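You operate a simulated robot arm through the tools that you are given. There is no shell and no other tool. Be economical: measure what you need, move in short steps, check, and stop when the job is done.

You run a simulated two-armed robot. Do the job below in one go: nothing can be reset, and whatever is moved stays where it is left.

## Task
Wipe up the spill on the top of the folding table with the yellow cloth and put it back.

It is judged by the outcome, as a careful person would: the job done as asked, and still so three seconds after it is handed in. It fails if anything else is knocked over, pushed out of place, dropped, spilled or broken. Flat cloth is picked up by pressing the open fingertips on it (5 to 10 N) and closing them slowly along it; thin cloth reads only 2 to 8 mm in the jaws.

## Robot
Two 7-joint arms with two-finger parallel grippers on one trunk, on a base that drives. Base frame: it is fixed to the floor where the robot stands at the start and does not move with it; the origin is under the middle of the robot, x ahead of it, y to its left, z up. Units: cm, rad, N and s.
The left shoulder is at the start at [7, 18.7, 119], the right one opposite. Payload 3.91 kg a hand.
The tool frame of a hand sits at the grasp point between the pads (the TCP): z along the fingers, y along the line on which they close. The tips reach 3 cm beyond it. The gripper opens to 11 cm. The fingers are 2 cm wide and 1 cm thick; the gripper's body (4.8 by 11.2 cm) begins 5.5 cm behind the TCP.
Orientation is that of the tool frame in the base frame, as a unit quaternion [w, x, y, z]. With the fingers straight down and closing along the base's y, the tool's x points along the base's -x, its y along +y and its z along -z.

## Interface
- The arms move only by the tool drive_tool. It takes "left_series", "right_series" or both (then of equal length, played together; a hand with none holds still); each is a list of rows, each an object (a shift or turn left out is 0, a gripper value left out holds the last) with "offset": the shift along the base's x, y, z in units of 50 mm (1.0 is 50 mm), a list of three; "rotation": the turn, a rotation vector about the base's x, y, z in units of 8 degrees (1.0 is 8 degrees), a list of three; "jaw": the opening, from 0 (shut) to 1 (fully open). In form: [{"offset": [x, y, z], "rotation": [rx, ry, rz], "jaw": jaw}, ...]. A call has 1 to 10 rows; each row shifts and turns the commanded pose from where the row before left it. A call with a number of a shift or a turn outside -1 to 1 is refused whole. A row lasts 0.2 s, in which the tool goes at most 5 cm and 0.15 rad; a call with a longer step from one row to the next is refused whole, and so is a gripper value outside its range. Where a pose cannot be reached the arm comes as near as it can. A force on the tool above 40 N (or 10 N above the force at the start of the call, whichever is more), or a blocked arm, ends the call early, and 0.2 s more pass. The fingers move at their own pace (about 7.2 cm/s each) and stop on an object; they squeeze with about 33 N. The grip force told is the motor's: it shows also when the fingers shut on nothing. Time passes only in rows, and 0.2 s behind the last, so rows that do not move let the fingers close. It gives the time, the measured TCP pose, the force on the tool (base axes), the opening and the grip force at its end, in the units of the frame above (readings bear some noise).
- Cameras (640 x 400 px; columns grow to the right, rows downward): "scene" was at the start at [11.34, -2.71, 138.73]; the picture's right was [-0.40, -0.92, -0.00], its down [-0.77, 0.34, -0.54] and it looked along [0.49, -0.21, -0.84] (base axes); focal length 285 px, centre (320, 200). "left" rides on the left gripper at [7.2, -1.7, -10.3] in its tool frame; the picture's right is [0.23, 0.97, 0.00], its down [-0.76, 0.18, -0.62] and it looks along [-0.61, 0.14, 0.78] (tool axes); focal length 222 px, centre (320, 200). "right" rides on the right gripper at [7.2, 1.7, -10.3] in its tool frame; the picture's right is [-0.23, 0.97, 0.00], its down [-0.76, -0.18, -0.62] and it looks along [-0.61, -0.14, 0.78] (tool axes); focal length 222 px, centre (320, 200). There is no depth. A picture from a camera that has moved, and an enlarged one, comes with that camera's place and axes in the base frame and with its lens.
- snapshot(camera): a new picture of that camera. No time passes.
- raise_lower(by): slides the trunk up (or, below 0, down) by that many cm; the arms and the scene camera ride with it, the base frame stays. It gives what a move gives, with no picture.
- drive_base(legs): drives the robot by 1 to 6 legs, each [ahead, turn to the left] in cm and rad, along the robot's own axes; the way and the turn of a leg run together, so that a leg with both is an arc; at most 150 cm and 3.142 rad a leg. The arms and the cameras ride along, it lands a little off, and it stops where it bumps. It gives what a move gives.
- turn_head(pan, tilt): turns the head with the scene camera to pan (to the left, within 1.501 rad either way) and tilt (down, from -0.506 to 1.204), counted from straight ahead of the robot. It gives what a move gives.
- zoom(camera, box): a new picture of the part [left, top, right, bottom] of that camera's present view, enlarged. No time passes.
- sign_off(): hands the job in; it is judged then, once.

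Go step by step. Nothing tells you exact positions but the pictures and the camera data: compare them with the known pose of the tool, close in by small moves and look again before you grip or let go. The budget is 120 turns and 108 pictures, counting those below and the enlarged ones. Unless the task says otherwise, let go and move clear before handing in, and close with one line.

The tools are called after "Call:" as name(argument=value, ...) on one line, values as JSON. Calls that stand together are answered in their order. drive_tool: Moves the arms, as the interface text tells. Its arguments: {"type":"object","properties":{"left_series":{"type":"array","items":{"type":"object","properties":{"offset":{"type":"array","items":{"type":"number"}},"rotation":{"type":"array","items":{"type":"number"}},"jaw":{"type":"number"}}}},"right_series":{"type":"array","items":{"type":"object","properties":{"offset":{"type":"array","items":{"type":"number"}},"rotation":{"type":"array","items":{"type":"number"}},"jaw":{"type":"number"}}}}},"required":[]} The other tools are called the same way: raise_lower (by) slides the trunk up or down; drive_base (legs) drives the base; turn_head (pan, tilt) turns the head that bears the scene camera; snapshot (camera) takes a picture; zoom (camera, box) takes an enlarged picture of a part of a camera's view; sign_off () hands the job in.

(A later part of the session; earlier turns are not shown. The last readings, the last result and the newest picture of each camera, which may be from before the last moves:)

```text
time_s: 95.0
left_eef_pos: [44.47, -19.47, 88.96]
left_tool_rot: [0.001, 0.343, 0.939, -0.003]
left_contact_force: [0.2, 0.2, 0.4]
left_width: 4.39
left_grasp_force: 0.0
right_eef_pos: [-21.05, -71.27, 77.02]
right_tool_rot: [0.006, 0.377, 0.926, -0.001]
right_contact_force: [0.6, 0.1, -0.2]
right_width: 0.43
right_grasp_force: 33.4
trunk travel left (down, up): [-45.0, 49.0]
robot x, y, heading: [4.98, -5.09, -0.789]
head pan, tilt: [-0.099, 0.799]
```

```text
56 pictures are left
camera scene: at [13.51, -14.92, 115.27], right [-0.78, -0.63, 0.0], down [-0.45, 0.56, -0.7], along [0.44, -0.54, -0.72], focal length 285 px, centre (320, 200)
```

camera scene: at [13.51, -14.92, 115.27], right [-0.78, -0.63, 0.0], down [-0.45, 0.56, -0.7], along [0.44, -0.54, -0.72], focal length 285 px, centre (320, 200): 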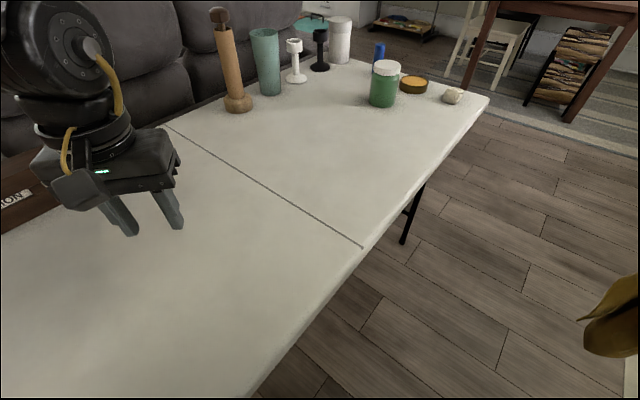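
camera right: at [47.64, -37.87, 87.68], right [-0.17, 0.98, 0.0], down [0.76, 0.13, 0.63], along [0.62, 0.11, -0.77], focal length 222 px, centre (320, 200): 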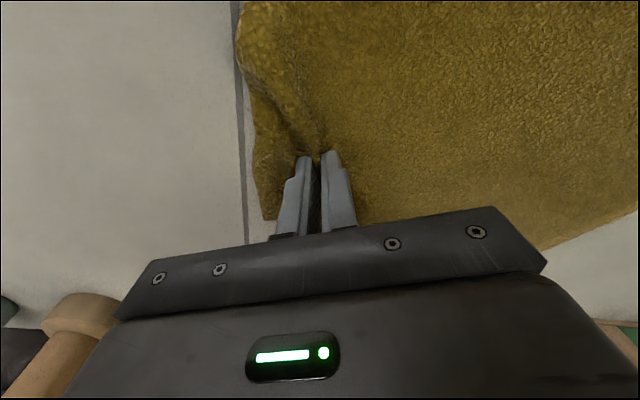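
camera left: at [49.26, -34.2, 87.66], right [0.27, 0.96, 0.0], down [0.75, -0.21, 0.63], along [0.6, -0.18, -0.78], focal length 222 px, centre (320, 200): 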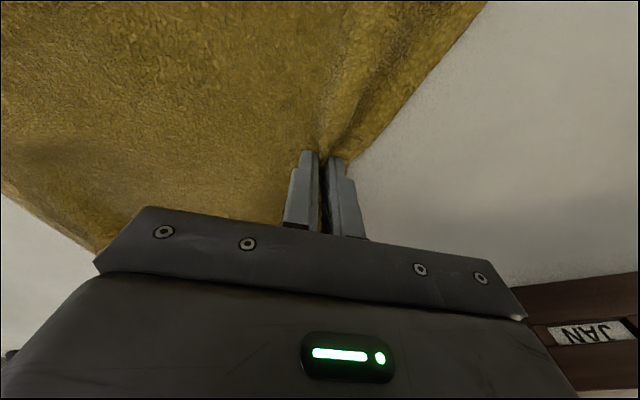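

My mistake: the release rows were refused, and the base turn I had batched with them ran while the hand still held the cloth, pulling it off the table. Nothing on the table was touched, and the cloth hangs safely in the right hand. I'll raise the trunk so it clears the table and check before swinging back.

Call:
raise_lower(by=36)

Call:
turn_head(pan=-1.2, tilt=0.8)

Call:
snapshot(camera="scene")

Call:
snapshot(camera="right")

```text
time_s: 98.5
left_eef_pos: [44.58, -19.56, 125.05]
left_tool_rot: [0.001, 0.342, 0.94, -0.003]
left_contact_force: [0.5, 0.1, -0.2]
left_width: 4.41
left_grasp_force: 0.1
right_eef_pos: [-21.01, -71.24, 113.08]
right_tool_rot: [0.007, 0.376, 0.927, -0.001]
right_contact_force: [0.1, -0.7, -1.1]
right_width: 0.42
right_grasp_force: 33.2
trunk travel left (down, up): [-81.0, 13.0]
robot x, y, heading: [4.91, -5.35, -0.793]
head pan, tilt: [-0.099, 0.799]
```

```text
time_s: 99.9
left_eef_pos: [44.39, -19.64, 125.08]
left_tool_rot: [0.001, 0.342, 0.94, -0.003]
left_contact_force: [-0.9, 0.8, -0.1]
left_width: 4.4
left_grasp_force: 0.1
right_eef_pos: [-20.98, -71.31, 113.0]
right_tool_rot: [0.007, 0.376, 0.926, -0.001]
right_contact_force: [1.5, 0.2, -0.3]
right_width: 0.42
right_grasp_force: 32.6
trunk travel left (down, up): [-81.0, 13.0]
robot x, y, heading: [4.68, -5.62, -0.793]
head pan, tilt: [-1.201, 0.799]
```

```text
55 pictures are left
camera scene: at [5.15, -16.04, 151.27], right [-0.91, 0.41, 0.0], down [0.29, 0.66, -0.7], along [-0.28, -0.64, -0.72], focal length 285 px, centre (320, 200)
```

scene: 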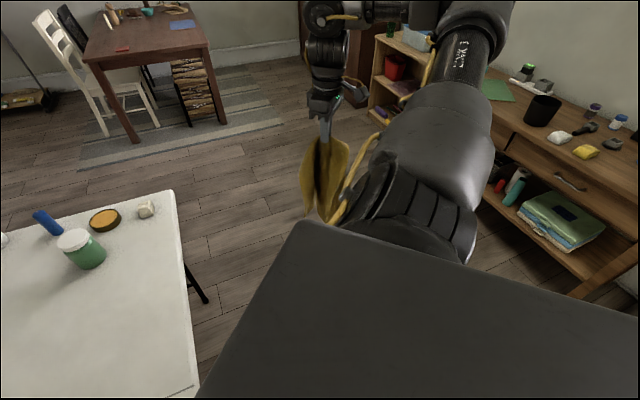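

```text
54 pictures are left
camera right: at [-25.2, -64.92, 123.4], right [0.84, 0.54, 0.01], down [0.41, -0.65, 0.63], along [0.35, -0.53, -0.77], focal length 222 px, centre (320, 200)
```

right: 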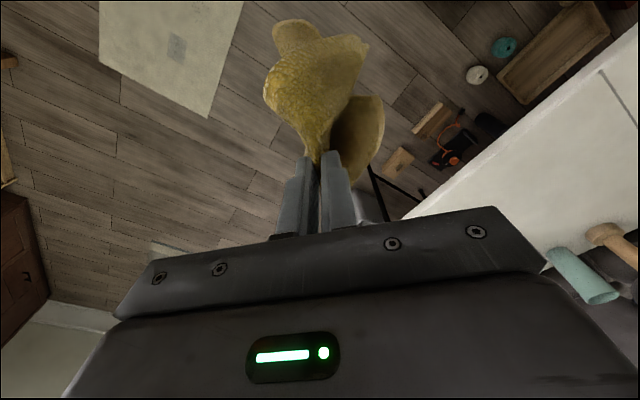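

The cloth hangs cleanly with its bottom at about z 80. I'll raise a little more for margin and swing back left.

Call:
raise_lower(by=6)

Call:
drive_base(legs=[[0, 1.19]])

Call:
turn_head(pan=-0.8, tilt=0.8)

Call:
snapshot(camera="scene")

```text
time_s: 100.9
left_eef_pos: [44.41, -19.69, 131.01]
left_tool_rot: [0.002, 0.343, 0.939, -0.002]
left_contact_force: [0.4, -0.2, 0.2]
left_width: 4.38
left_grasp_force: 0.0
right_eef_pos: [-21.08, -71.36, 119.16]
right_tool_rot: [0.008, 0.377, 0.926, -0.001]
right_contact_force: [-0.2, -0.8, -0.4]
right_width: 0.43
right_grasp_force: 33.0
trunk travel left (down, up): [-87.0, 7.0]
robot x, y, heading: [5.04, -5.4, -0.788]
head pan, tilt: [-1.201, 0.799]
```

```text
time_s: 104.2
left_eef_pos: [32.83, 26.31, 131.03]
left_tool_rot: [0.002, -0.246, 0.969, -0.002]
left_contact_force: [0.6, -0.5, 0.0]
left_width: 4.38
left_grasp_force: 0.0
right_eef_pos: [56.99, -53.65, 119.06]
right_tool_rot: [0.006, -0.211, 0.978, 0.003]
right_contact_force: [-1.1, -0.2, 0.1]
right_width: 0.44
right_grasp_force: 32.9
trunk travel left (down, up): [-87.0, 7.0]
robot x, y, heading: [4.91, -5.31, 0.41]
head pan, tilt: [-1.201, 0.799]
```

```text
time_s: 105.1
left_eef_pos: [32.81, 26.28, 131.04]
left_tool_rot: [0.002, -0.246, 0.969, -0.001]
left_contact_force: [-0.6, 0.4, 0.1]
left_width: 4.38
left_grasp_force: 0.0
right_eef_pos: [56.89, -53.53, 119.02]
right_tool_rot: [0.007, -0.21, 0.978, 0.004]
right_contact_force: [-0.8, -0.7, -0.3]
right_width: 0.45
right_grasp_force: 33.2
trunk travel left (down, up): [-87.0, 7.0]
robot x, y, heading: [5.2, -4.93, 0.409]
head pan, tilt: [-0.799, 0.799]
```

```text
53 pictures are left
camera scene: at [16.98, -6.2, 157.27], right [-0.38, -0.92, 0.0], down [-0.66, 0.28, -0.7], along [0.64, -0.27, -0.72], focal length 285 px, centre (320, 200)
```

scene: 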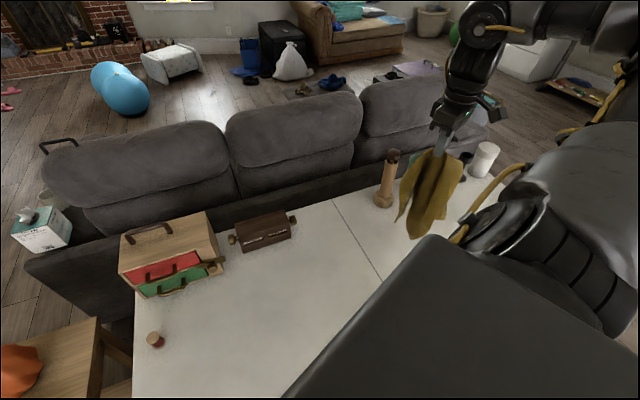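

The cloth hangs over the table. I'll bring it toward the middle at height, then lay it down while moving right so it spreads out.

Call:
drive_tool(right_series=[{"offset": [-0.1, 0.7, 0]}, {"offset": [-0.1, 0.7, 0]}, {"offset": [-0.1, 0.7, 0]}, {"offset": [-0.1, 0.7, 0]}, {"offset": [-0.1, 0.7, 0]}, {"offset": [-0.1, 0.7, 0]}, {"offset": [-0.1, 0.7, 0]}, {"offset": [-0.1, 0.7, 0]}, {"offset": [0, 0.7, 0]}, {"offset": [0, 0, 0]}])

Call:
turn_head(pan=-0.5, tilt=0.8)

Call:
snapshot(camera="scene")

```text
time_s: 107.3
left_eef_pos: [32.79, 26.25, 131.06]
left_tool_rot: [0.002, -0.245, 0.97, -0.001]
left_contact_force: [-0.1, -0.2, 0.3]
left_width: 4.4
left_grasp_force: 0.0
right_eef_pos: [52.97, -22.11, 119.11]
right_tool_rot: [0.006, -0.211, 0.977, 0.003]
right_contact_force: [0.0, 1.0, -0.7]
right_width: 0.42
right_grasp_force: 33.4
trunk travel left (down, up): [-87.0, 7.0]
robot x, y, heading: [5.43, -5.26, 0.407]
head pan, tilt: [-0.799, 0.799]
```

```text
time_s: 108.1
left_eef_pos: [32.88, 26.29, 131.19]
left_tool_rot: [0.002, -0.246, 0.969, -0.001]
left_contact_force: [-1.1, -0.3, 0.3]
left_width: 4.4
left_grasp_force: 0.0
right_eef_pos: [52.91, -22.01, 119.01]
right_tool_rot: [0.007, -0.211, 0.977, 0.004]
right_contact_force: [-0.1, -0.2, -1.1]
right_width: 0.45
right_grasp_force: 32.6
trunk travel left (down, up): [-87.0, 7.0]
robot x, y, heading: [5.12, -5.25, 0.403]
head pan, tilt: [-0.499, 0.799]
```

```text
52 pictures are left
camera scene: at [17.57, -3.94, 157.27], right [-0.09, -1.0, 0.0], down [-0.71, 0.07, -0.7], along [0.69, -0.07, -0.72], focal length 285 px, centre (320, 200)
```

scene: 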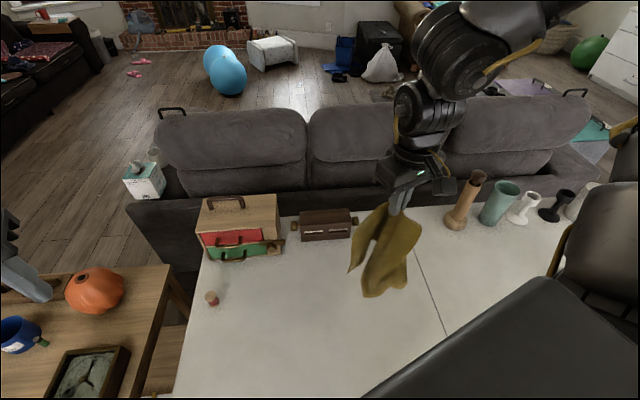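

I'll lower it in stages, with the trunk going down and then the arm moving right and down.

Call:
raise_lower(by=-16)

Call:
drive_tool(right_series=[{"offset": [0, -0.3, -0.2]}, {"offset": [0, -0.5, -0.3]}, {"offset": [0, -0.5, -0.3]}, {"offset": [0, -0.5, -0.3]}, {"offset": [0, -0.5, -0.3]}, {"offset": [0, -0.5, -0.3]}, {"offset": [0, 0, 0]}])

Call:
snapshot(camera="scene")

```text
time_s: 110.0
left_eef_pos: [32.87, 26.27, 114.99]
left_tool_rot: [0.002, -0.246, 0.969, -0.001]
left_contact_force: [-0.2, 0.1, -0.2]
left_width: 4.4
left_grasp_force: 0.0
right_eef_pos: [52.94, -22.03, 103.04]
right_tool_rot: [0.007, -0.211, 0.977, 0.003]
right_contact_force: [0.2, 0.0, -0.3]
right_width: 0.41
right_grasp_force: 33.0
trunk travel left (down, up): [-71.0, 23.0]
robot x, y, heading: [5.19, -5.05, 0.41]
head pan, tilt: [-0.499, 0.799]
```

```text
time_s: 111.5
left_eef_pos: [32.78, 26.43, 114.99]
left_tool_rot: [0.002, -0.246, 0.969, -0.002]
left_contact_force: [-0.5, 0.1, 0.0]
left_width: 4.4
left_grasp_force: 0.1
right_eef_pos: [53.09, -36.07, 94.52]
right_tool_rot: [0.006, -0.211, 0.977, 0.003]
right_contact_force: [-0.7, 0.4, -0.4]
right_width: 0.39
right_grasp_force: 32.9
trunk travel left (down, up): [-71.0, 23.0]
robot x, y, heading: [5.37, -5.26, 0.402]
head pan, tilt: [-0.499, 0.799]
```

```text
51 pictures are left
camera scene: at [17.58, -3.76, 141.26], right [-0.09, -1.0, 0.0], down [-0.71, 0.07, -0.7], along [0.69, -0.07, -0.72], focal length 285 px, centre (320, 200)
```

scene: 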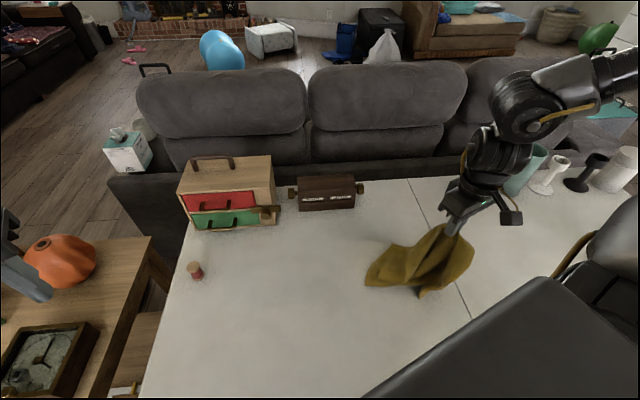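

It's laying down well. I'll continue right and down.

Call:
drive_tool(right_series=[{"offset": [0, -0.4, -0.4]}, {"offset": [0, -0.4, -0.4]}, {"offset": [0, -0.5, -0.4]}, {"offset": [0, -0.5, -0.4]}, {"offset": [0, -0.5, -0.4]}, {"offset": [0, -0.5, -0.3]}, {"offset": [0, -0.5, -0.2]}, {"offset": [0, 0, 0]}])

Call:
turn_head(pan=-0.8, tilt=0.8)

Call:
snapshot(camera="scene")

```text
time_s: 113.3
left_eef_pos: [32.87, 26.45, 115.11]
left_tool_rot: [0.002, -0.245, 0.969, -0.002]
left_contact_force: [0.0, -0.5, -0.1]
left_width: 4.42
left_grasp_force: 0.0
right_eef_pos: [52.91, -52.72, 82.08]
right_tool_rot: [0.008, -0.211, 0.977, 0.004]
right_contact_force: [-0.3, 0.2, -0.5]
right_width: 0.45
right_grasp_force: 33.5
trunk travel left (down, up): [-71.0, 23.0]
robot x, y, heading: [4.84, -5.63, 0.407]
head pan, tilt: [-0.499, 0.799]
```

```text
time_s: 114.2
left_eef_pos: [32.8, 26.27, 115.07]
left_tool_rot: [0.003, -0.245, 0.969, -0.001]
left_contact_force: [0.2, 0.1, 0.0]
left_width: 4.39
left_grasp_force: 0.1
right_eef_pos: [52.93, -52.65, 82.02]
right_tool_rot: [0.007, -0.21, 0.978, 0.004]
right_contact_force: [0.3, -0.4, 0.5]
right_width: 0.44
right_grasp_force: 32.8
trunk travel left (down, up): [-71.0, 23.0]
robot x, y, heading: [4.86, -5.42, 0.408]
head pan, tilt: [-0.799, 0.799]
```

```text
50 pictures are left
camera scene: at [16.99, -6.21, 141.27], right [-0.38, -0.92, 0.0], down [-0.66, 0.27, -0.7], along [0.64, -0.27, -0.72], focal length 285 px, centre (320, 200)
```

scene: 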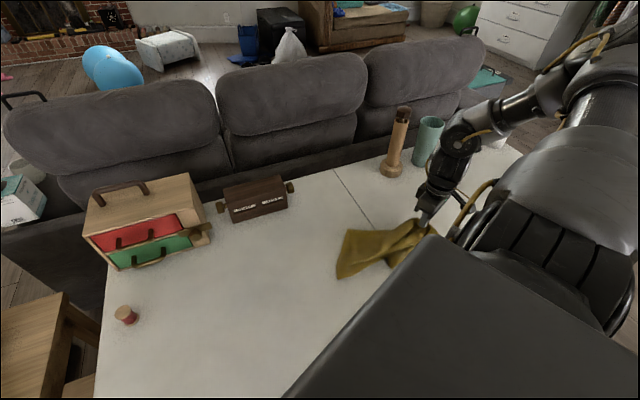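

The cloth is mostly down. I'll lower the last few cm and release it.

Call:
drive_tool(right_series=[{"offset": [0, -0.4, -0.3]}, {"offset": [0, -0.3, -0.3]}, {"offset": [0, -0.2, -0.2]}, {"offset": [0, -0.2, -0.05]}, {"offset": [0, 0, 0]}])

```text
time_s: 115.3
left_eef_pos: [32.71, 26.31, 114.85]
left_tool_rot: [0.002, -0.245, 0.97, -0.002]
left_contact_force: [0.4, -0.5, -0.7]
left_width: 4.41
left_grasp_force: 0.0
right_eef_pos: [52.9, -58.15, 77.76]
right_tool_rot: [0.007, -0.21, 0.978, 0.004]
right_contact_force: [0.0, 0.9, 1.9]
right_width: 0.43
right_grasp_force: 32.6
trunk travel left (down, up): [-71.0, 23.0]
robot x, y, heading: [5.25, -4.9, 0.411]
head pan, tilt: [-0.799, 0.799]
```

Call:
drive_tool(right_series=[{"jaw": 0.15}, {"jaw": 0.35}, {"jaw": 0.4}, {"offset": [0, 0, 0.5]}, {"offset": [0, 0, 0.9]}, {"offset": [0, 0, 0.9]}, {"offset": [0, 0, 0.9]}, {"offset": [-0.5, 0.2, 0.2]}, {"offset": [-0.7, 0.2, 0]}, {"offset": [-0.7, 0.2, 0]}])

Call:
snapshot(camera="right")

```text
time_s: 117.5
left_eef_pos: [32.71, 26.29, 115.1]
left_tool_rot: [0.002, -0.246, 0.969, -0.002]
left_contact_force: [-0.6, 0.4, 0.1]
left_width: 4.42
left_grasp_force: 0.0
right_eef_pos: [43.27, -54.93, 94.95]
right_tool_rot: [0.007, -0.211, 0.977, 0.003]
right_contact_force: [-1.0, -0.2, 0.3]
right_width: 4.39
right_grasp_force: 0.0
trunk travel left (down, up): [-71.0, 23.0]
robot x, y, heading: [5.12, -5.01, 0.407]
head pan, tilt: [-0.799, 0.799]
```

```text
49 pictures are left
camera right: at [35.8, -56.37, 105.37], right [-0.19, 0.98, 0.01], down [0.76, 0.15, 0.64], along [0.62, 0.13, -0.77], focal length 222 px, centre (320, 200)
```

right: 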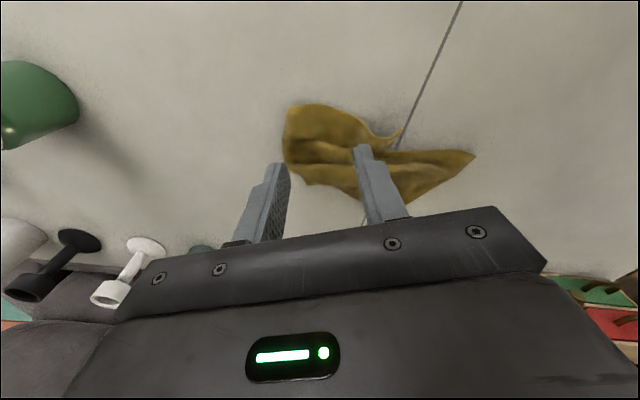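

The hand is free, but the cloth is bunched and needs spreading. I'll turn right, confirm clearance, and look from above.

Call:
drive_tool(right_series=[{"offset": [-0.4, 0, 0.7]}, {"offset": [-0.5, 0, 0.5]}, {"offset": [0, 0, 0]}])

Call:
drive_base(legs=[[0, -0.7]])

Call:
turn_head(pan=-0.4, tilt=0.8)

Call:
snapshot(camera="scene")

```text
time_s: 118.3
left_eef_pos: [32.97, 26.31, 114.98]
left_tool_rot: [0.002, -0.245, 0.969, -0.001]
left_contact_force: [-1.4, 0.8, 0.5]
left_width: 4.42
left_grasp_force: 0.0
right_eef_pos: [38.92, -55.22, 100.64]
right_tool_rot: [0.006, -0.211, 0.977, 0.004]
right_contact_force: [0.1, 0.0, 0.3]
right_width: 4.4
right_grasp_force: 0.0
trunk travel left (down, up): [-71.0, 23.0]
robot x, y, heading: [4.68, -5.28, 0.408]
head pan, tilt: [-0.799, 0.799]
```

```text
time_s: 120.6
left_eef_pos: [46.61, 1.06, 115.08]
left_tool_rot: [0.001, 0.099, 0.995, -0.001]
left_contact_force: [-0.1, 0.0, -0.6]
left_width: 4.39
left_grasp_force: 0.0
right_eef_pos: [-0.93, -65.19, 100.8]
right_tool_rot: [0.007, 0.136, 0.991, 0.001]
right_contact_force: [-0.1, -0.2, 0.0]
right_width: 4.4
right_grasp_force: 0.0
trunk travel left (down, up): [-71.0, 23.0]
robot x, y, heading: [4.84, -5.47, -0.293]
head pan, tilt: [-0.799, 0.799]
```

```text
time_s: 121.5
left_eef_pos: [46.52, 1.1, 115.09]
left_tool_rot: [0.002, 0.101, 0.995, -0.002]
left_contact_force: [0.7, 0.1, -0.2]
left_width: 4.41
left_grasp_force: 0.1
right_eef_pos: [-0.95, -65.15, 100.83]
right_tool_rot: [0.007, 0.136, 0.991, 0.0]
right_contact_force: [-0.7, -0.7, -0.2]
right_width: 4.37
right_grasp_force: 0.1
trunk travel left (down, up): [-71.0, 23.0]
robot x, y, heading: [4.8, -5.29, -0.291]
head pan, tilt: [-0.4, 0.799]
```

```text
48 pictures are left
camera scene: at [15.92, -11.68, 141.27], right [-0.64, -0.77, 0.0], down [-0.55, 0.46, -0.7], along [0.54, -0.44, -0.72], focal length 285 px, centre (320, 200)
```

scene: 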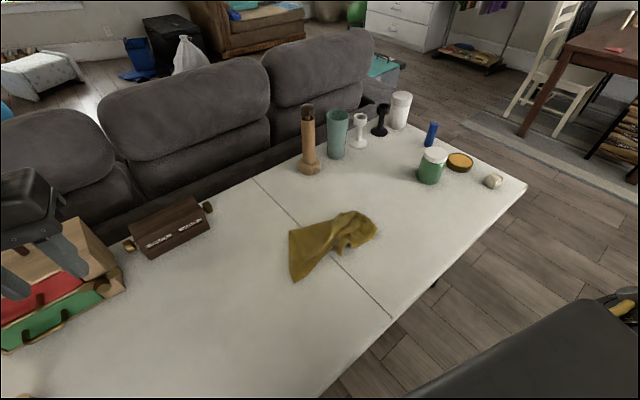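

Call:
zoom(camera="scene", box=[260, 190, 420, 290])

```text
4.00 times, centred on (340, 240) of scene
camera zoom: at [15.92, -11.68, 141.27], right [-0.64, -0.77, 0.0], down [-0.55, 0.46, -0.7], along [0.54, -0.44, -0.72], focal length 1138 px, centre (240, 40)
```

zoom: 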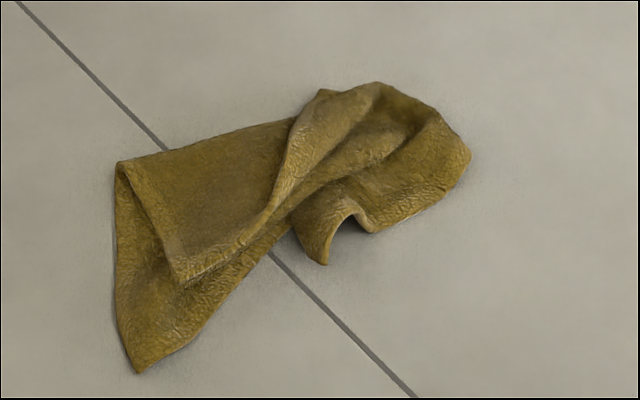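

The cloth lies folded. Its left edge A(48,−29)–B(62,−38)–C(51,−35) is folded over at B, and C is a free corner on top. I'll take corner C with the left hand and pull it open. First I raise the right hand, lower the trunk and turn right.

Call:
drive_tool(right_series=[{"offset": [0, 0, 0.9]}, {"offset": [0, 0, 0.9]}, {"offset": [0, 0, 0.9]}, {"offset": [0, 0, 0]}])

Call:
drive_base(legs=[[0, -0.5]])

Call:
raise_lower(by=-22)

Call:
snapshot(camera="left")

```text
time_s: 122.5
left_eef_pos: [46.52, 1.16, 115.05]
left_tool_rot: [0.002, 0.1, 0.995, -0.003]
left_contact_force: [0.2, 0.3, 0.1]
left_width: 4.4
left_grasp_force: 0.0
right_eef_pos: [-1.17, -65.29, 114.46]
right_tool_rot: [0.006, 0.135, 0.991, 0.0]
right_contact_force: [-0.1, -0.1, -0.1]
right_width: 4.42
right_grasp_force: 0.0
trunk travel left (down, up): [-71.0, 23.0]
robot x, y, heading: [4.78, -5.38, -0.29]
head pan, tilt: [-0.4, 0.799]
```

```text
time_s: 124.3
left_eef_pos: [44.18, -20.26, 115.21]
left_tool_rot: [0.001, 0.349, 0.937, -0.003]
left_contact_force: [0.5, 0.1, 1.1]
left_width: 4.39
left_grasp_force: 0.0
right_eef_pos: [-30.04, -54.58, 114.21]
right_tool_rot: [0.007, 0.382, 0.924, -0.001]
right_contact_force: [0.0, 0.1, -1.1]
right_width: 4.4
right_grasp_force: 0.1
trunk travel left (down, up): [-71.0, 23.0]
robot x, y, heading: [4.97, -5.24, -0.803]
head pan, tilt: [-0.4, 0.799]
```

```text
time_s: 126.7
left_eef_pos: [44.31, -20.14, 93.07]
left_tool_rot: [0.001, 0.349, 0.937, -0.003]
left_contact_force: [0.0, -0.7, -0.1]
left_width: 4.37
left_grasp_force: 0.0
right_eef_pos: [-30.0, -54.46, 92.23]
right_tool_rot: [0.007, 0.383, 0.924, -0.001]
right_contact_force: [-0.3, 0.8, 0.5]
right_width: 4.39
right_grasp_force: 0.0
trunk travel left (down, up): [-49.0, 45.0]
robot x, y, heading: [5.11, -4.98, -0.803]
head pan, tilt: [-0.4, 0.799]
```

```text
46 pictures are left
camera left: at [37.74, -16.47, 103.36], right [0.47, 0.88, -0.01], down [0.69, -0.36, 0.62], along [0.55, -0.29, -0.78], focal length 222 px, centre (320, 200)
```

left: 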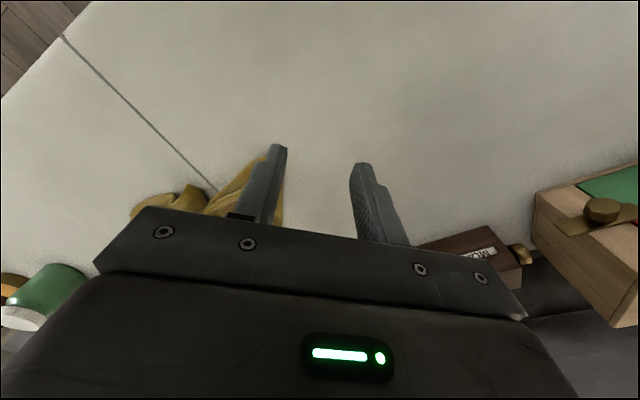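

I'll bring the left hand over corner C.

Call:
drive_tool(left_series=[{"offset": [0.3, -0.6, 0]}, {"offset": [0.3, -0.6, 0]}, {"offset": [0.3, -0.6, -0.3]}, {"offset": [0.3, -0.6, -0.5]}, {"offset": [0.3, -0.6, -0.5]}, {"offset": [0, 0, 0]}])

Call:
snapshot(camera="left")

Call:
turn_head(pan=-0.1, tilt=0.8)

Call:
snapshot(camera="scene")

```text
time_s: 128.1
left_eef_pos: [51.96, -34.98, 86.62]
left_tool_rot: [0.001, 0.349, 0.937, -0.003]
left_contact_force: [0.6, 0.7, -0.1]
left_width: 4.42
left_grasp_force: 0.1
right_eef_pos: [-29.98, -54.48, 92.25]
right_tool_rot: [0.008, 0.382, 0.924, -0.001]
right_contact_force: [0.8, 0.2, 0.7]
right_width: 4.41
right_grasp_force: 0.0
trunk travel left (down, up): [-49.0, 45.0]
robot x, y, heading: [4.88, -5.1, -0.804]
head pan, tilt: [-0.4, 0.799]
```

```text
45 pictures are left
camera left: at [45.53, -31.24, 96.89], right [0.47, 0.89, -0.01], down [0.69, -0.36, 0.63], along [0.55, -0.3, -0.78], focal length 222 px, centre (320, 200)
```

left: 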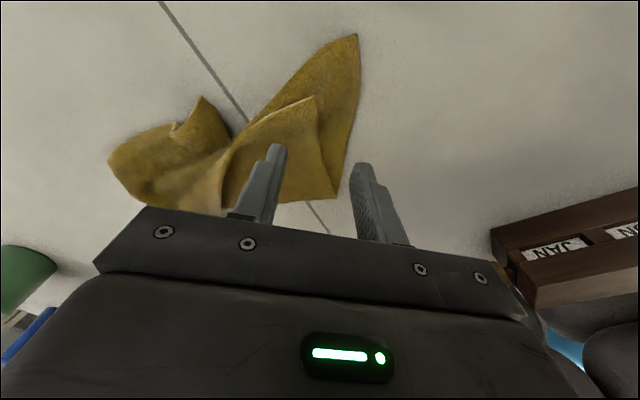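

```text
time_s: 128.9
left_eef_pos: [52.15, -35.0, 86.54]
left_tool_rot: [0.001, 0.35, 0.937, -0.001]
left_contact_force: [-0.2, 0.1, -0.1]
left_width: 4.39
left_grasp_force: 0.0
right_eef_pos: [-29.92, -54.66, 92.31]
right_tool_rot: [0.007, 0.382, 0.924, -0.001]
right_contact_force: [0.7, -0.3, -0.3]
right_width: 4.4
right_grasp_force: 0.1
trunk travel left (down, up): [-49.0, 45.0]
robot x, y, heading: [4.91, -5.24, -0.806]
head pan, tilt: [-0.099, 0.799]
```

```text
44 pictures are left
camera scene: at [13.35, -15.05, 119.27], right [-0.79, -0.62, 0.0], down [-0.44, 0.56, -0.7], along [0.43, -0.55, -0.72], focal length 285 px, centre (320, 200)
```

scene: 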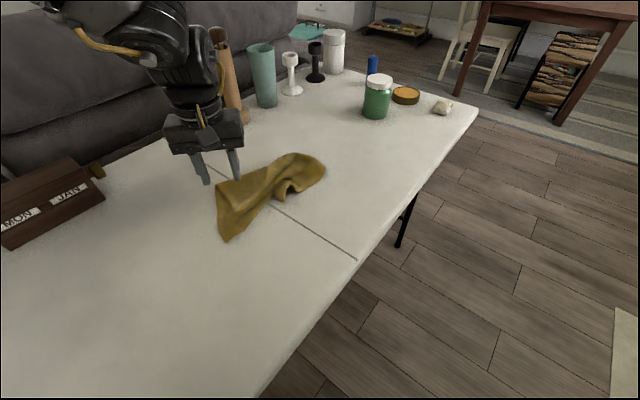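

Corner C is at (50, −34). The flap extends toward +x and −y, so I'll pinch the top layer at (53, −38) with a small opening and light pressure.

Call:
drive_tool(left_series=[{"offset": [0.18, -0.64, 0], "jaw": 0.3}, {"offset": [0, 0, -0.6]}, {"offset": [0, 0, -0.6]}, {"offset": [0, 0, -0.2]}, {"offset": [0, 0, 0]}])

Call:
snapshot(camera="left")

```text
time_s: 130.1
left_eef_pos: [51.82, -38.21, 79.59]
left_tool_rot: [0.0, 0.349, 0.937, -0.002]
left_contact_force: [-0.6, 0.0, 0.7]
left_width: 3.31
left_grasp_force: 0.1
left hand out of reach, approached as far as the arm can: row 1
right_eef_pos: [-30.01, -54.46, 92.27]
right_tool_rot: [0.007, 0.382, 0.924, -0.001]
right_contact_force: [-0.6, 0.1, 1.1]
right_width: 4.39
right_grasp_force: 0.1
trunk travel left (down, up): [-49.0, 45.0]
robot x, y, heading: [4.84, -5.75, -0.805]
head pan, tilt: [-0.099, 0.799]
```

```text
43 pictures are left
camera left: at [45.23, -34.56, 89.82], right [0.47, 0.88, -0.01], down [0.69, -0.36, 0.62], along [0.55, -0.29, -0.78], focal length 222 px, centre (320, 200)
```

left: 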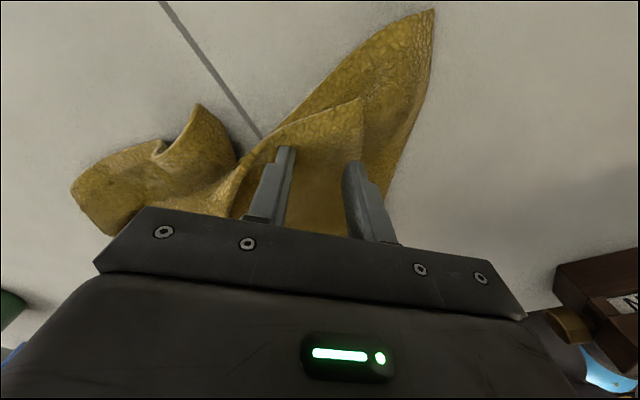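

Both tips are over the top flap near its corner. I'll press down gently.

Call:
drive_tool(left_series=[{"offset": [0, 0, -0.1]}, {"offset": [0, 0, -0.1]}, {"offset": [0, 0, -0.05]}, {"offset": [0, 0, 0]}])

```text
time_s: 131.1
left_eef_pos: [51.71, -38.32, 78.22]
left_tool_rot: [0.001, 0.349, 0.937, -0.002]
left_contact_force: [-0.5, -0.2, 3.9]
left_width: 3.29
left_grasp_force: 0.1
right_eef_pos: [-30.06, -54.55, 92.32]
right_tool_rot: [0.007, 0.382, 0.924, -0.001]
right_contact_force: [0.1, -0.2, -0.5]
right_width: 4.4
right_grasp_force: 0.1
trunk travel left (down, up): [-49.0, 45.0]
robot x, y, heading: [5.27, -5.39, -0.806]
head pan, tilt: [-0.099, 0.799]
```

Call:
drive_tool(left_series=[{"jaw": 0.25}, {"jaw": 0.2}, {"jaw": 0.15}, {"jaw": 0.1}, {"jaw": 0.05}, {"jaw": 0}, {"jaw": 0}, {"jaw": 0}, {"offset": [0, 0, 0.3]}, {"offset": [0, 0, 0.4]}])

Call:
snapshot(camera="left")

Call:
zoom(camera="scene", box=[140, 100, 340, 250])

```text
time_s: 133.3
left_eef_pos: [51.67, -38.33, 81.79]
left_tool_rot: [0.001, 0.349, 0.937, -0.001]
left_contact_force: [-0.2, -1.3, -0.4]
left_width: 0.86
left_grasp_force: 32.7
right_eef_pos: [-29.99, -54.54, 92.32]
right_tool_rot: [0.008, 0.382, 0.924, -0.002]
right_contact_force: [-0.4, 0.1, -0.1]
right_width: 4.4
right_grasp_force: 0.0
trunk travel left (down, up): [-49.0, 45.0]
robot x, y, heading: [4.87, -5.11, -0.803]
head pan, tilt: [-0.099, 0.799]
```

```text
42 pictures are left
camera left: at [45.18, -34.56, 92.13], right [0.47, 0.88, 0.0], down [0.69, -0.36, 0.63], along [0.55, -0.29, -0.78], focal length 222 px, centre (320, 200)
```

left: 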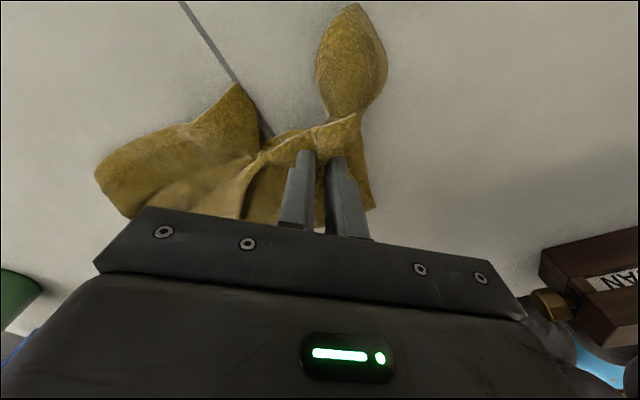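

```text
2.67 times, centred on (240, 175) of scene
camera zoom: at [13.31, -15.02, 119.27], right [-0.79, -0.62, 0.0], down [-0.44, 0.56, -0.7], along [0.43, -0.55, -0.72], focal length 759 px, centre (533, 267)
```

zoom: 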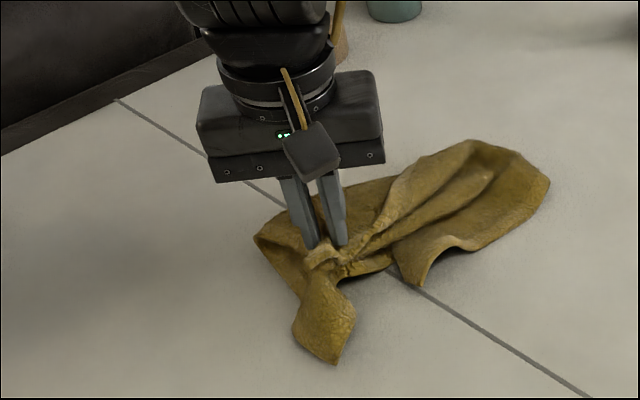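

The pinch took both layers (8.6 mm). I'll use that to drag the cloth to the table's middle, which straightens the bunched end, and unfold it there.

Call:
drive_tool(left_series=[{"offset": [0, 0.2, -0.4]}, {"offset": [0, 0.5, -0.1]}, {"offset": [0, 0.5, 0]}, {"offset": [0, 0.5, 0]}, {"offset": [0, 0.5, 0]}, {"offset": [0, 0, 0]}])

Call:
drive_base(legs=[[0, 0.6]])

Call:
turn_head(pan=-0.1, tilt=0.9)

Call:
snapshot(camera="scene")

```text
time_s: 134.7
left_eef_pos: [51.63, -27.25, 79.07]
left_tool_rot: [0.001, 0.35, 0.937, -0.002]
left_contact_force: [0.2, -0.5, -0.4]
left_width: 0.84
left_grasp_force: 33.1
right_eef_pos: [-29.96, -54.65, 92.19]
right_tool_rot: [0.008, 0.383, 0.924, -0.001]
right_contact_force: [0.2, -0.4, 0.3]
right_width: 4.39
right_grasp_force: 0.0
trunk travel left (down, up): [-49.0, 45.0]
robot x, y, heading: [4.98, -5.55, -0.803]
head pan, tilt: [-0.099, 0.799]
```

```text
time_s: 136.7
left_eef_pos: [56.07, 2.54, 78.95]
left_tool_rot: [0.002, 0.06, 0.998, -0.002]
left_contact_force: [0.7, -0.1, 1.2]
left_width: 0.76
left_grasp_force: 33.1
right_eef_pos: [3.68, -65.63, 92.18]
right_tool_rot: [0.007, 0.096, 0.995, 0.001]
right_contact_force: [-0.2, 0.2, 0.3]
right_width: 4.4
right_grasp_force: 0.0
trunk travel left (down, up): [-49.0, 45.0]
robot x, y, heading: [4.84, -5.57, -0.212]
head pan, tilt: [-0.099, 0.799]
```

```text
time_s: 137.4
left_eef_pos: [56.0, 2.64, 79.14]
left_tool_rot: [0.001, 0.06, 0.998, -0.003]
left_contact_force: [0.0, 0.0, 0.5]
left_width: 0.77
left_grasp_force: 33.3
right_eef_pos: [3.5, -65.6, 92.2]
right_tool_rot: [0.007, 0.096, 0.995, 0.0]
right_contact_force: [1.2, -0.1, 0.2]
right_width: 4.38
right_grasp_force: 0.1
trunk travel left (down, up): [-49.0, 45.0]
robot x, y, heading: [4.5, -5.23, -0.212]
head pan, tilt: [-0.099, 0.901]
```

```text
40 pictures are left
camera scene: at [16.99, -8.45, 118.48], right [-0.31, -0.95, 0.0], down [-0.75, 0.24, -0.62], along [0.59, -0.19, -0.78], focal length 285 px, centre (320, 200)
```

scene: 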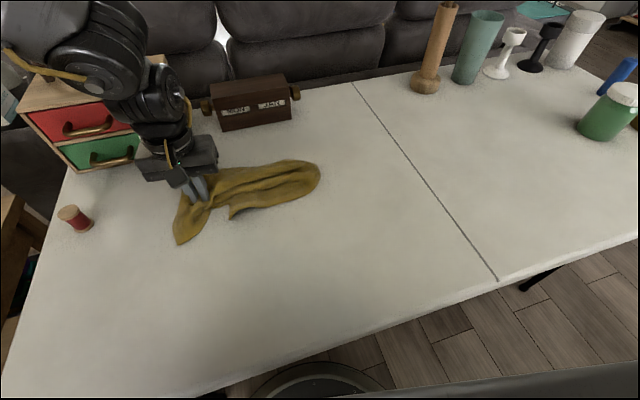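

The cloth is now a strip around (55, −8), and the wiped area looks clean. I'll release, lift the left hand, and look from above.

Call:
drive_tool(left_series=[{"jaw": 0.15}, {"jaw": 0.3}, {"jaw": 0.4}, {"offset": [0, 0, 0.6]}, {"offset": [0, 0, 0.9]}, {"offset": [-0.5, 0, 0.8]}, {"offset": [-0.8, 0, 0.5]}, {"offset": [-0.8, 0, 0]}, {"offset": [0, 0, 0]}])

Call:
snapshot(camera="left")

Call:
zoom(camera="scene", box=[140, 130, 340, 255])

```text
time_s: 139.4
left_eef_pos: [45.47, 2.51, 92.93]
left_tool_rot: [0.001, 0.06, 0.998, -0.002]
left_contact_force: [0.8, -0.1, 0.3]
left_width: 4.41
left_grasp_force: 0.0
right_eef_pos: [3.63, -65.63, 92.22]
right_tool_rot: [0.007, 0.096, 0.995, 0.001]
right_contact_force: [0.1, -0.2, -0.8]
right_width: 4.4
right_grasp_force: 0.1
trunk travel left (down, up): [-49.0, 45.0]
robot x, y, heading: [4.83, -5.3, -0.214]
head pan, tilt: [-0.099, 0.901]
```

```text
39 pictures are left
camera left: at [38.12, 1.94, 103.24], right [-0.11, 0.99, -0.01], down [0.78, 0.09, 0.63], along [0.62, 0.06, -0.78], focal length 222 px, centre (320, 200)
```

left: 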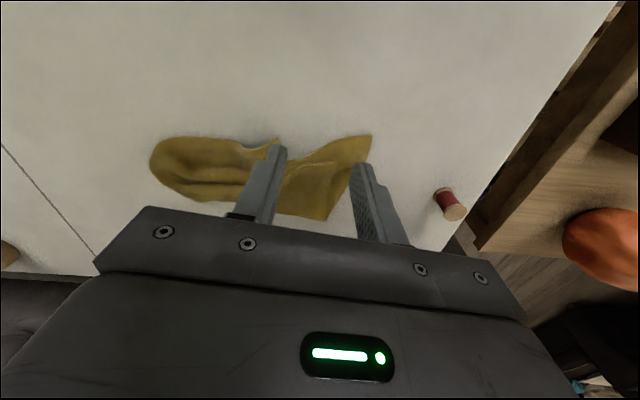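

```text
3.20 times, centred on (240, 192) of scene
camera zoom: at [17.0, -8.48, 118.48], right [-0.31, -0.95, 0.0], down [-0.75, 0.24, -0.62], along [0.59, -0.19, -0.78], focal length 911 px, centre (576, 224)
```

zoom: 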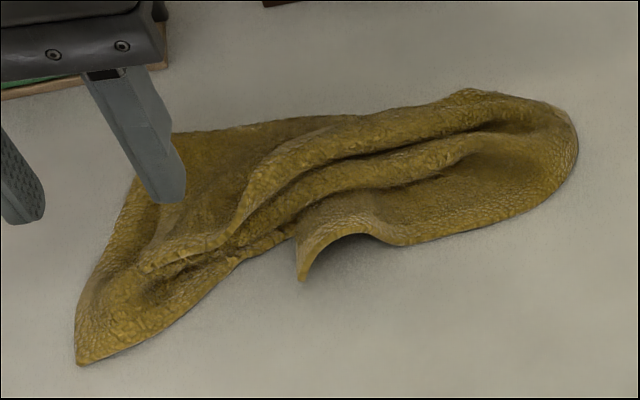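

Corner A is at (49, 7.7) and corner D at (51.4, −2.5). I'll spread the cloth corner by corner toward its original outline, beginning with A pulled by the left hand to the near-left corner at about (34, 16).

Call:
drive_tool(left_series=[{"offset": [0.6, 0.45, 0], "jaw": 0.3}, {"offset": [0.6, 0.4, -0.3]}, {"offset": [0, 0, -0.8]}, {"offset": [0, 0, -0.8]}, {"offset": [0, 0, -0.6]}, {"offset": [0, 0, 0]}])

Call:
snapshot(camera="left")

```text
time_s: 140.8
left_eef_pos: [51.56, 6.99, 80.31]
left_tool_rot: [0.001, 0.06, 0.998, -0.003]
left_contact_force: [-0.8, 0.8, 1.0]
left_width: 3.28
left_grasp_force: 0.1
right_eef_pos: [3.64, -65.64, 92.27]
right_tool_rot: [0.007, 0.096, 0.995, 0.001]
right_contact_force: [-0.2, 1.0, -0.8]
right_width: 4.4
right_grasp_force: 0.1
trunk travel left (down, up): [-49.0, 45.0]
robot x, y, heading: [4.92, -5.13, -0.212]
head pan, tilt: [-0.099, 0.901]
```

```text
37 pictures are left
camera left: at [44.16, 6.42, 90.69], right [-0.11, 0.99, -0.01], down [0.78, 0.09, 0.63], along [0.62, 0.06, -0.78], focal length 222 px, centre (320, 200)
```

left: 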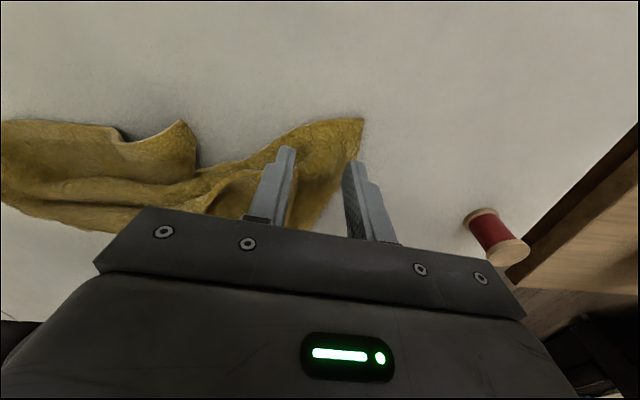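

Corner A is at (49.4, 10), and both tips are over it. I'll press and close.

Call:
drive_tool(left_series=[{"offset": [-0.1, 0, -0.3]}, {"offset": [0, 0, -0.12]}, {"offset": [0, 0, -0.08]}, {"offset": [0, 0, -0.06]}, {"offset": [0, 0, -0.04]}, {"offset": [0, 0, 0]}])

```text
time_s: 142.2
left_eef_pos: [50.92, 7.07, 77.54]
left_tool_rot: [0.002, 0.061, 0.998, -0.002]
left_contact_force: [-0.2, -0.4, 0.0]
left_width: 3.31
left_grasp_force: 0.1
right_eef_pos: [3.59, -65.59, 92.18]
right_tool_rot: [0.007, 0.096, 0.995, 0.002]
right_contact_force: [0.7, 0.4, 0.3]
right_width: 4.4
right_grasp_force: 0.0
trunk travel left (down, up): [-49.0, 45.0]
robot x, y, heading: [4.93, -5.26, -0.209]
head pan, tilt: [-0.099, 0.901]
```

Call:
drive_tool(left_series=[{"offset": [0, 0, -0.06]}, {"offset": [0, 0, -0.02]}, {"jaw": 0.25}, {"jaw": 0.2}, {"jaw": 0.15}, {"jaw": 0.1}, {"jaw": 0.05}, {"jaw": 0}, {"jaw": 0}, {"jaw": 0}])

Call:
snapshot(camera="left")

```text
time_s: 144.4
left_eef_pos: [51.01, 6.97, 77.29]
left_tool_rot: [0.003, 0.06, 0.998, -0.003]
left_contact_force: [1.0, -0.4, 14.7]
left_width: 0.46
left_grasp_force: 32.8
right_eef_pos: [3.6, -65.64, 92.27]
right_tool_rot: [0.008, 0.096, 0.995, 0.001]
right_contact_force: [0.3, 0.9, -0.1]
right_width: 4.41
right_grasp_force: 0.0
trunk travel left (down, up): [-49.0, 45.0]
robot x, y, heading: [5.11, -5.11, -0.21]
head pan, tilt: [-0.099, 0.901]
```

```text
36 pictures are left
camera left: at [43.6, 6.37, 87.58], right [-0.11, 0.99, -0.01], down [0.77, 0.09, 0.63], along [0.62, 0.06, -0.78], focal length 222 px, centre (320, 200)
```

left: 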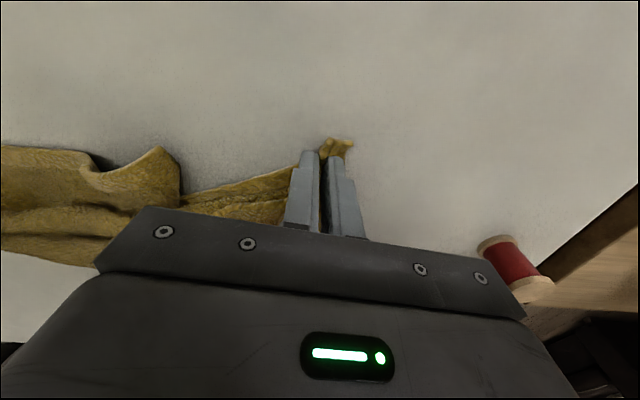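

Corner A is held. I'll pull it toward the near-left.

Call:
drive_tool(left_series=[{"offset": [-0.2, 0.1, 0.1]}, {"offset": [-0.4, 0.2, 0]}, {"offset": [-0.4, 0.2, 0]}, {"offset": [-0.4, 0.2, 0]}, {"offset": [-0.4, 0.2, 0]}, {"offset": [-0.4, 0.2, 0]}, {"offset": [-0.4, 0.2, 0]}, {"offset": [-0.3, 0.1, 0]}, {"offset": [0, 0, 0]}])

Call:
snapshot(camera="scene")

```text
time_s: 146.4
left_eef_pos: [45.03, 9.98, 77.83]
left_tool_rot: [0.002, 0.06, 0.998, -0.003]
left_contact_force: [0.2, -0.5, -0.6]
left_width: 0.44
left_grasp_force: 33.3
left hand out of reach, approached as far as the arm can: row 4, 5, 6, 7, 8
right_eef_pos: [3.66, -65.72, 92.23]
right_tool_rot: [0.007, 0.095, 0.995, 0.001]
right_contact_force: [0.4, -0.4, -0.8]
right_width: 4.4
right_grasp_force: 0.0
trunk travel left (down, up): [-49.0, 45.0]
robot x, y, heading: [4.52, -5.4, -0.212]
head pan, tilt: [-0.099, 0.901]
```

```text
35 pictures are left
camera scene: at [17.0, -8.44, 118.48], right [-0.31, -0.95, 0.0], down [-0.75, 0.24, -0.62], along [0.59, -0.19, -0.78], focal length 285 px, centre (320, 200)
```

scene: 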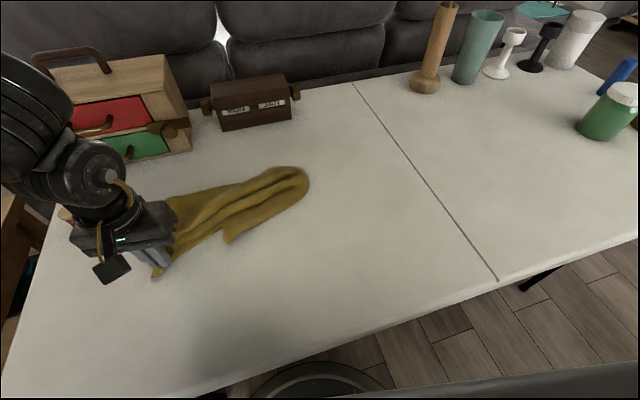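

The arm's inner limit stops it at (45, 10), so I'll back the base up to pull the corner further toward −x.

Call:
drive_base(legs=[[-10, 0]])

Call:
snapshot(camera="scene")

```text
time_s: 147.5
left_eef_pos: [35.29, 11.97, 77.77]
left_tool_rot: [0.002, 0.061, 0.998, -0.003]
left_contact_force: [-0.7, 0.0, 0.3]
left_width: 0.43
left_grasp_force: 33.0
right_eef_pos: [-6.28, -63.57, 92.23]
right_tool_rot: [0.008, 0.096, 0.995, 0.001]
right_contact_force: [-0.5, 0.0, 0.2]
right_width: 4.4
right_grasp_force: 0.1
trunk travel left (down, up): [-49.0, 45.0]
robot x, y, heading: [-4.93, -3.32, -0.211]
head pan, tilt: [-0.099, 0.901]
```

```text
34 pictures are left
camera scene: at [7.07, -6.32, 118.49], right [-0.31, -0.95, 0.0], down [-0.75, 0.24, -0.62], along [0.59, -0.19, -0.78], focal length 285 px, centre (320, 200)
```

scene: 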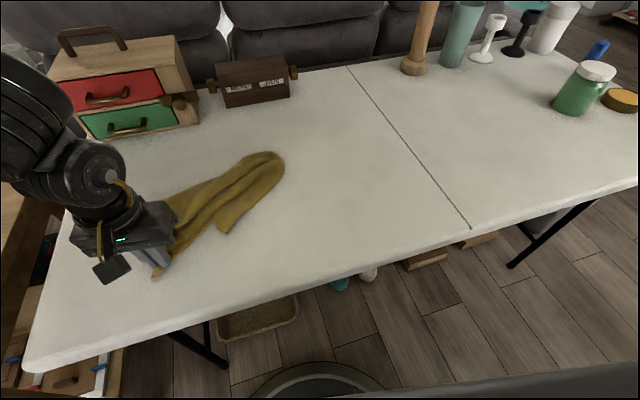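

The cloth is a strip from A (35, 12) to (54, −11), with free corner D at (39, 2). I'll release A, lift the left hand, and reposition so the right hand can pull D to the near-right.

Call:
drive_tool(left_series=[{"jaw": 0.15}, {"jaw": 0.3}, {"jaw": 0.4}, {"offset": [0, 0, 0.6]}, {"offset": [0, 0, 0.9]}, {"offset": [0, 0, 0.9]}, {"offset": [0, 0, 0.9]}, {"offset": [0.5, 0, 0.7]}, {"offset": [0, 0, 0]}])

```text
time_s: 149.5
left_eef_pos: [36.59, 11.49, 97.21]
left_tool_rot: [0.003, 0.058, 0.998, -0.003]
left_contact_force: [0.8, -0.2, 0.3]
left_width: 4.39
left_grasp_force: 0.1
left hand out of reach, approached as far as the arm can: row 8
right_eef_pos: [-6.24, -63.63, 92.33]
right_tool_rot: [0.007, 0.097, 0.995, 0.001]
right_contact_force: [0.6, 1.0, 0.3]
right_width: 4.38
right_grasp_force: 0.1
trunk travel left (down, up): [-49.0, 45.0]
robot x, y, heading: [-4.86, -3.04, -0.211]
head pan, tilt: [-0.099, 0.901]
```

Call:
drive_base(legs=[[-5, 0], [0, 0.85]])

Call:
turn_head(pan=-0.6, tilt=0.8)

Call:
snapshot(camera="scene")

```text
time_s: 152.6
left_eef_pos: [7.06, 38.55, 97.31]
left_tool_rot: [0.003, -0.355, 0.935, -0.002]
left_contact_force: [0.3, 0.1, -0.3]
left_width: 4.4
left_grasp_force: 0.1
right_eef_pos: [34.42, -43.12, 92.27]
right_tool_rot: [0.007, -0.318, 0.948, 0.003]
right_contact_force: [0.0, 1.2, -0.2]
right_width: 4.39
right_grasp_force: 0.2
trunk travel left (down, up): [-49.0, 45.0]
robot x, y, heading: [-9.83, -2.02, 0.632]
head pan, tilt: [-0.099, 0.901]
```

```text
time_s: 153.6
left_eef_pos: [7.04, 38.63, 97.29]
left_tool_rot: [0.003, -0.354, 0.935, -0.002]
left_contact_force: [1.0, -0.1, 0.8]
left_width: 4.42
left_grasp_force: 0.1
right_eef_pos: [34.56, -43.25, 92.24]
right_tool_rot: [0.006, -0.319, 0.948, 0.004]
right_contact_force: [-0.2, 1.1, -0.1]
right_width: 4.39
right_grasp_force: 0.0
trunk travel left (down, up): [-49.0, 45.0]
robot x, y, heading: [-10.02, -2.02, 0.63]
head pan, tilt: [-0.6, 0.799]
```

```text
33 pictures are left
camera scene: at [2.34, 1.27, 119.27], right [0.03, -1.0, 0.0], down [-0.72, -0.02, -0.7], along [0.7, 0.02, -0.72], focal length 285 px, centre (320, 200)
```

scene: 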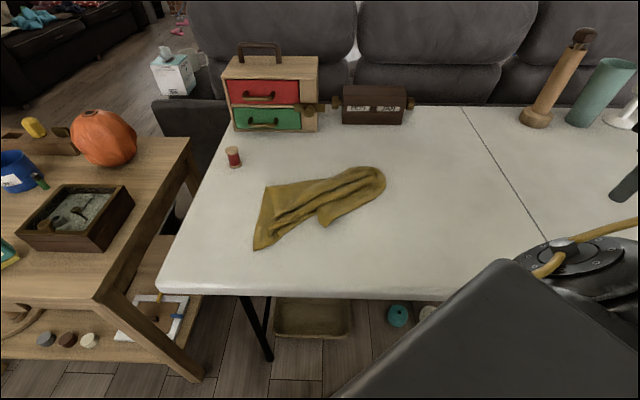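

Call:
zoom(camera="scene", box=[235, 155, 395, 255])

```text
4.00 times, centred on (315, 205) of scene
camera zoom: at [2.34, 1.27, 119.27], right [0.03, -1.0, 0.0], down [-0.72, -0.02, -0.7], along [0.7, 0.02, -0.72], focal length 1138 px, centre (340, 180)
```

zoom: 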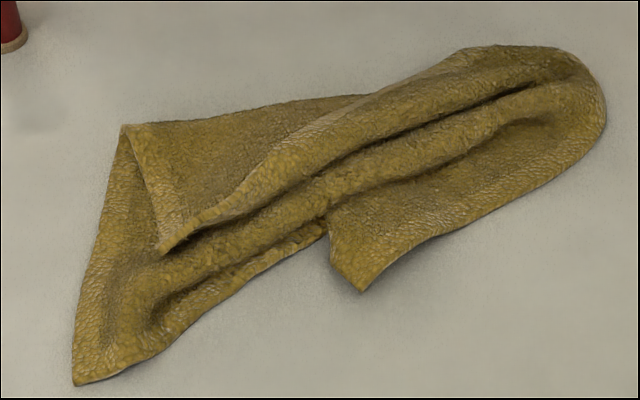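

Now A (32, 14) and B (50, 15) already lie along the original left edge, and corner D is at (38, 1) on bare table. I'll bring the right hand to D.

Call:
drive_tool(right_series=[{"offset": [0.14, 0.8, 0], "jaw": 0.3}, {"offset": [0.14, 0.9, 0]}, {"offset": [0.14, 0.9, 0]}, {"offset": [0.14, 0.9, 0]}, {"offset": [0.14, 0.9, 0]}, {"offset": [0.14, 0.9, 0]}, {"offset": [0.14, 0.9, -0.2]}, {"offset": [0.14, 0.9, -0.3]}, {"offset": [0.18, 0.9, -0.4]}, {"offset": [0, 0.4, -0.4]}])

Call:
snapshot(camera="right")

```text
time_s: 155.8
left_eef_pos: [7.1, 38.44, 97.2]
left_tool_rot: [0.003, -0.355, 0.935, -0.001]
left_contact_force: [0.3, -0.3, -0.8]
left_width: 4.42
left_grasp_force: 0.0
right_eef_pos: [40.97, -1.44, 85.77]
right_tool_rot: [0.006, -0.319, 0.948, 0.004]
right_contact_force: [-0.5, 0.5, 0.3]
right_width: 3.3
right_grasp_force: 0.1
trunk travel left (down, up): [-49.0, 45.0]
robot x, y, heading: [-9.89, -1.8, 0.629]
head pan, tilt: [-0.6, 0.799]
```

```text
31 pictures are left
camera right: at [34.11, -4.55, 96.17], right [-0.41, 0.91, 0.01], down [0.71, 0.31, 0.63], along [0.58, 0.26, -0.77], focal length 222 px, centre (320, 200)
```

right: 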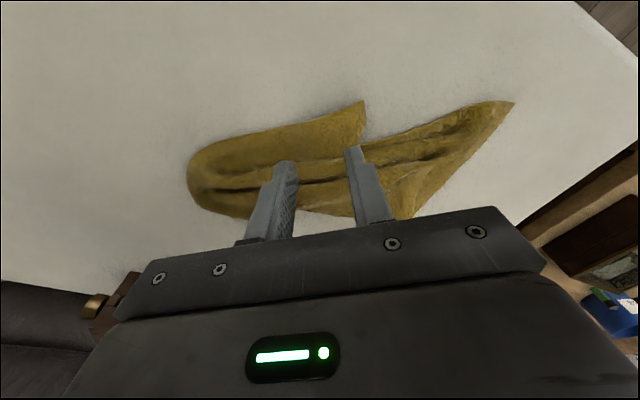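

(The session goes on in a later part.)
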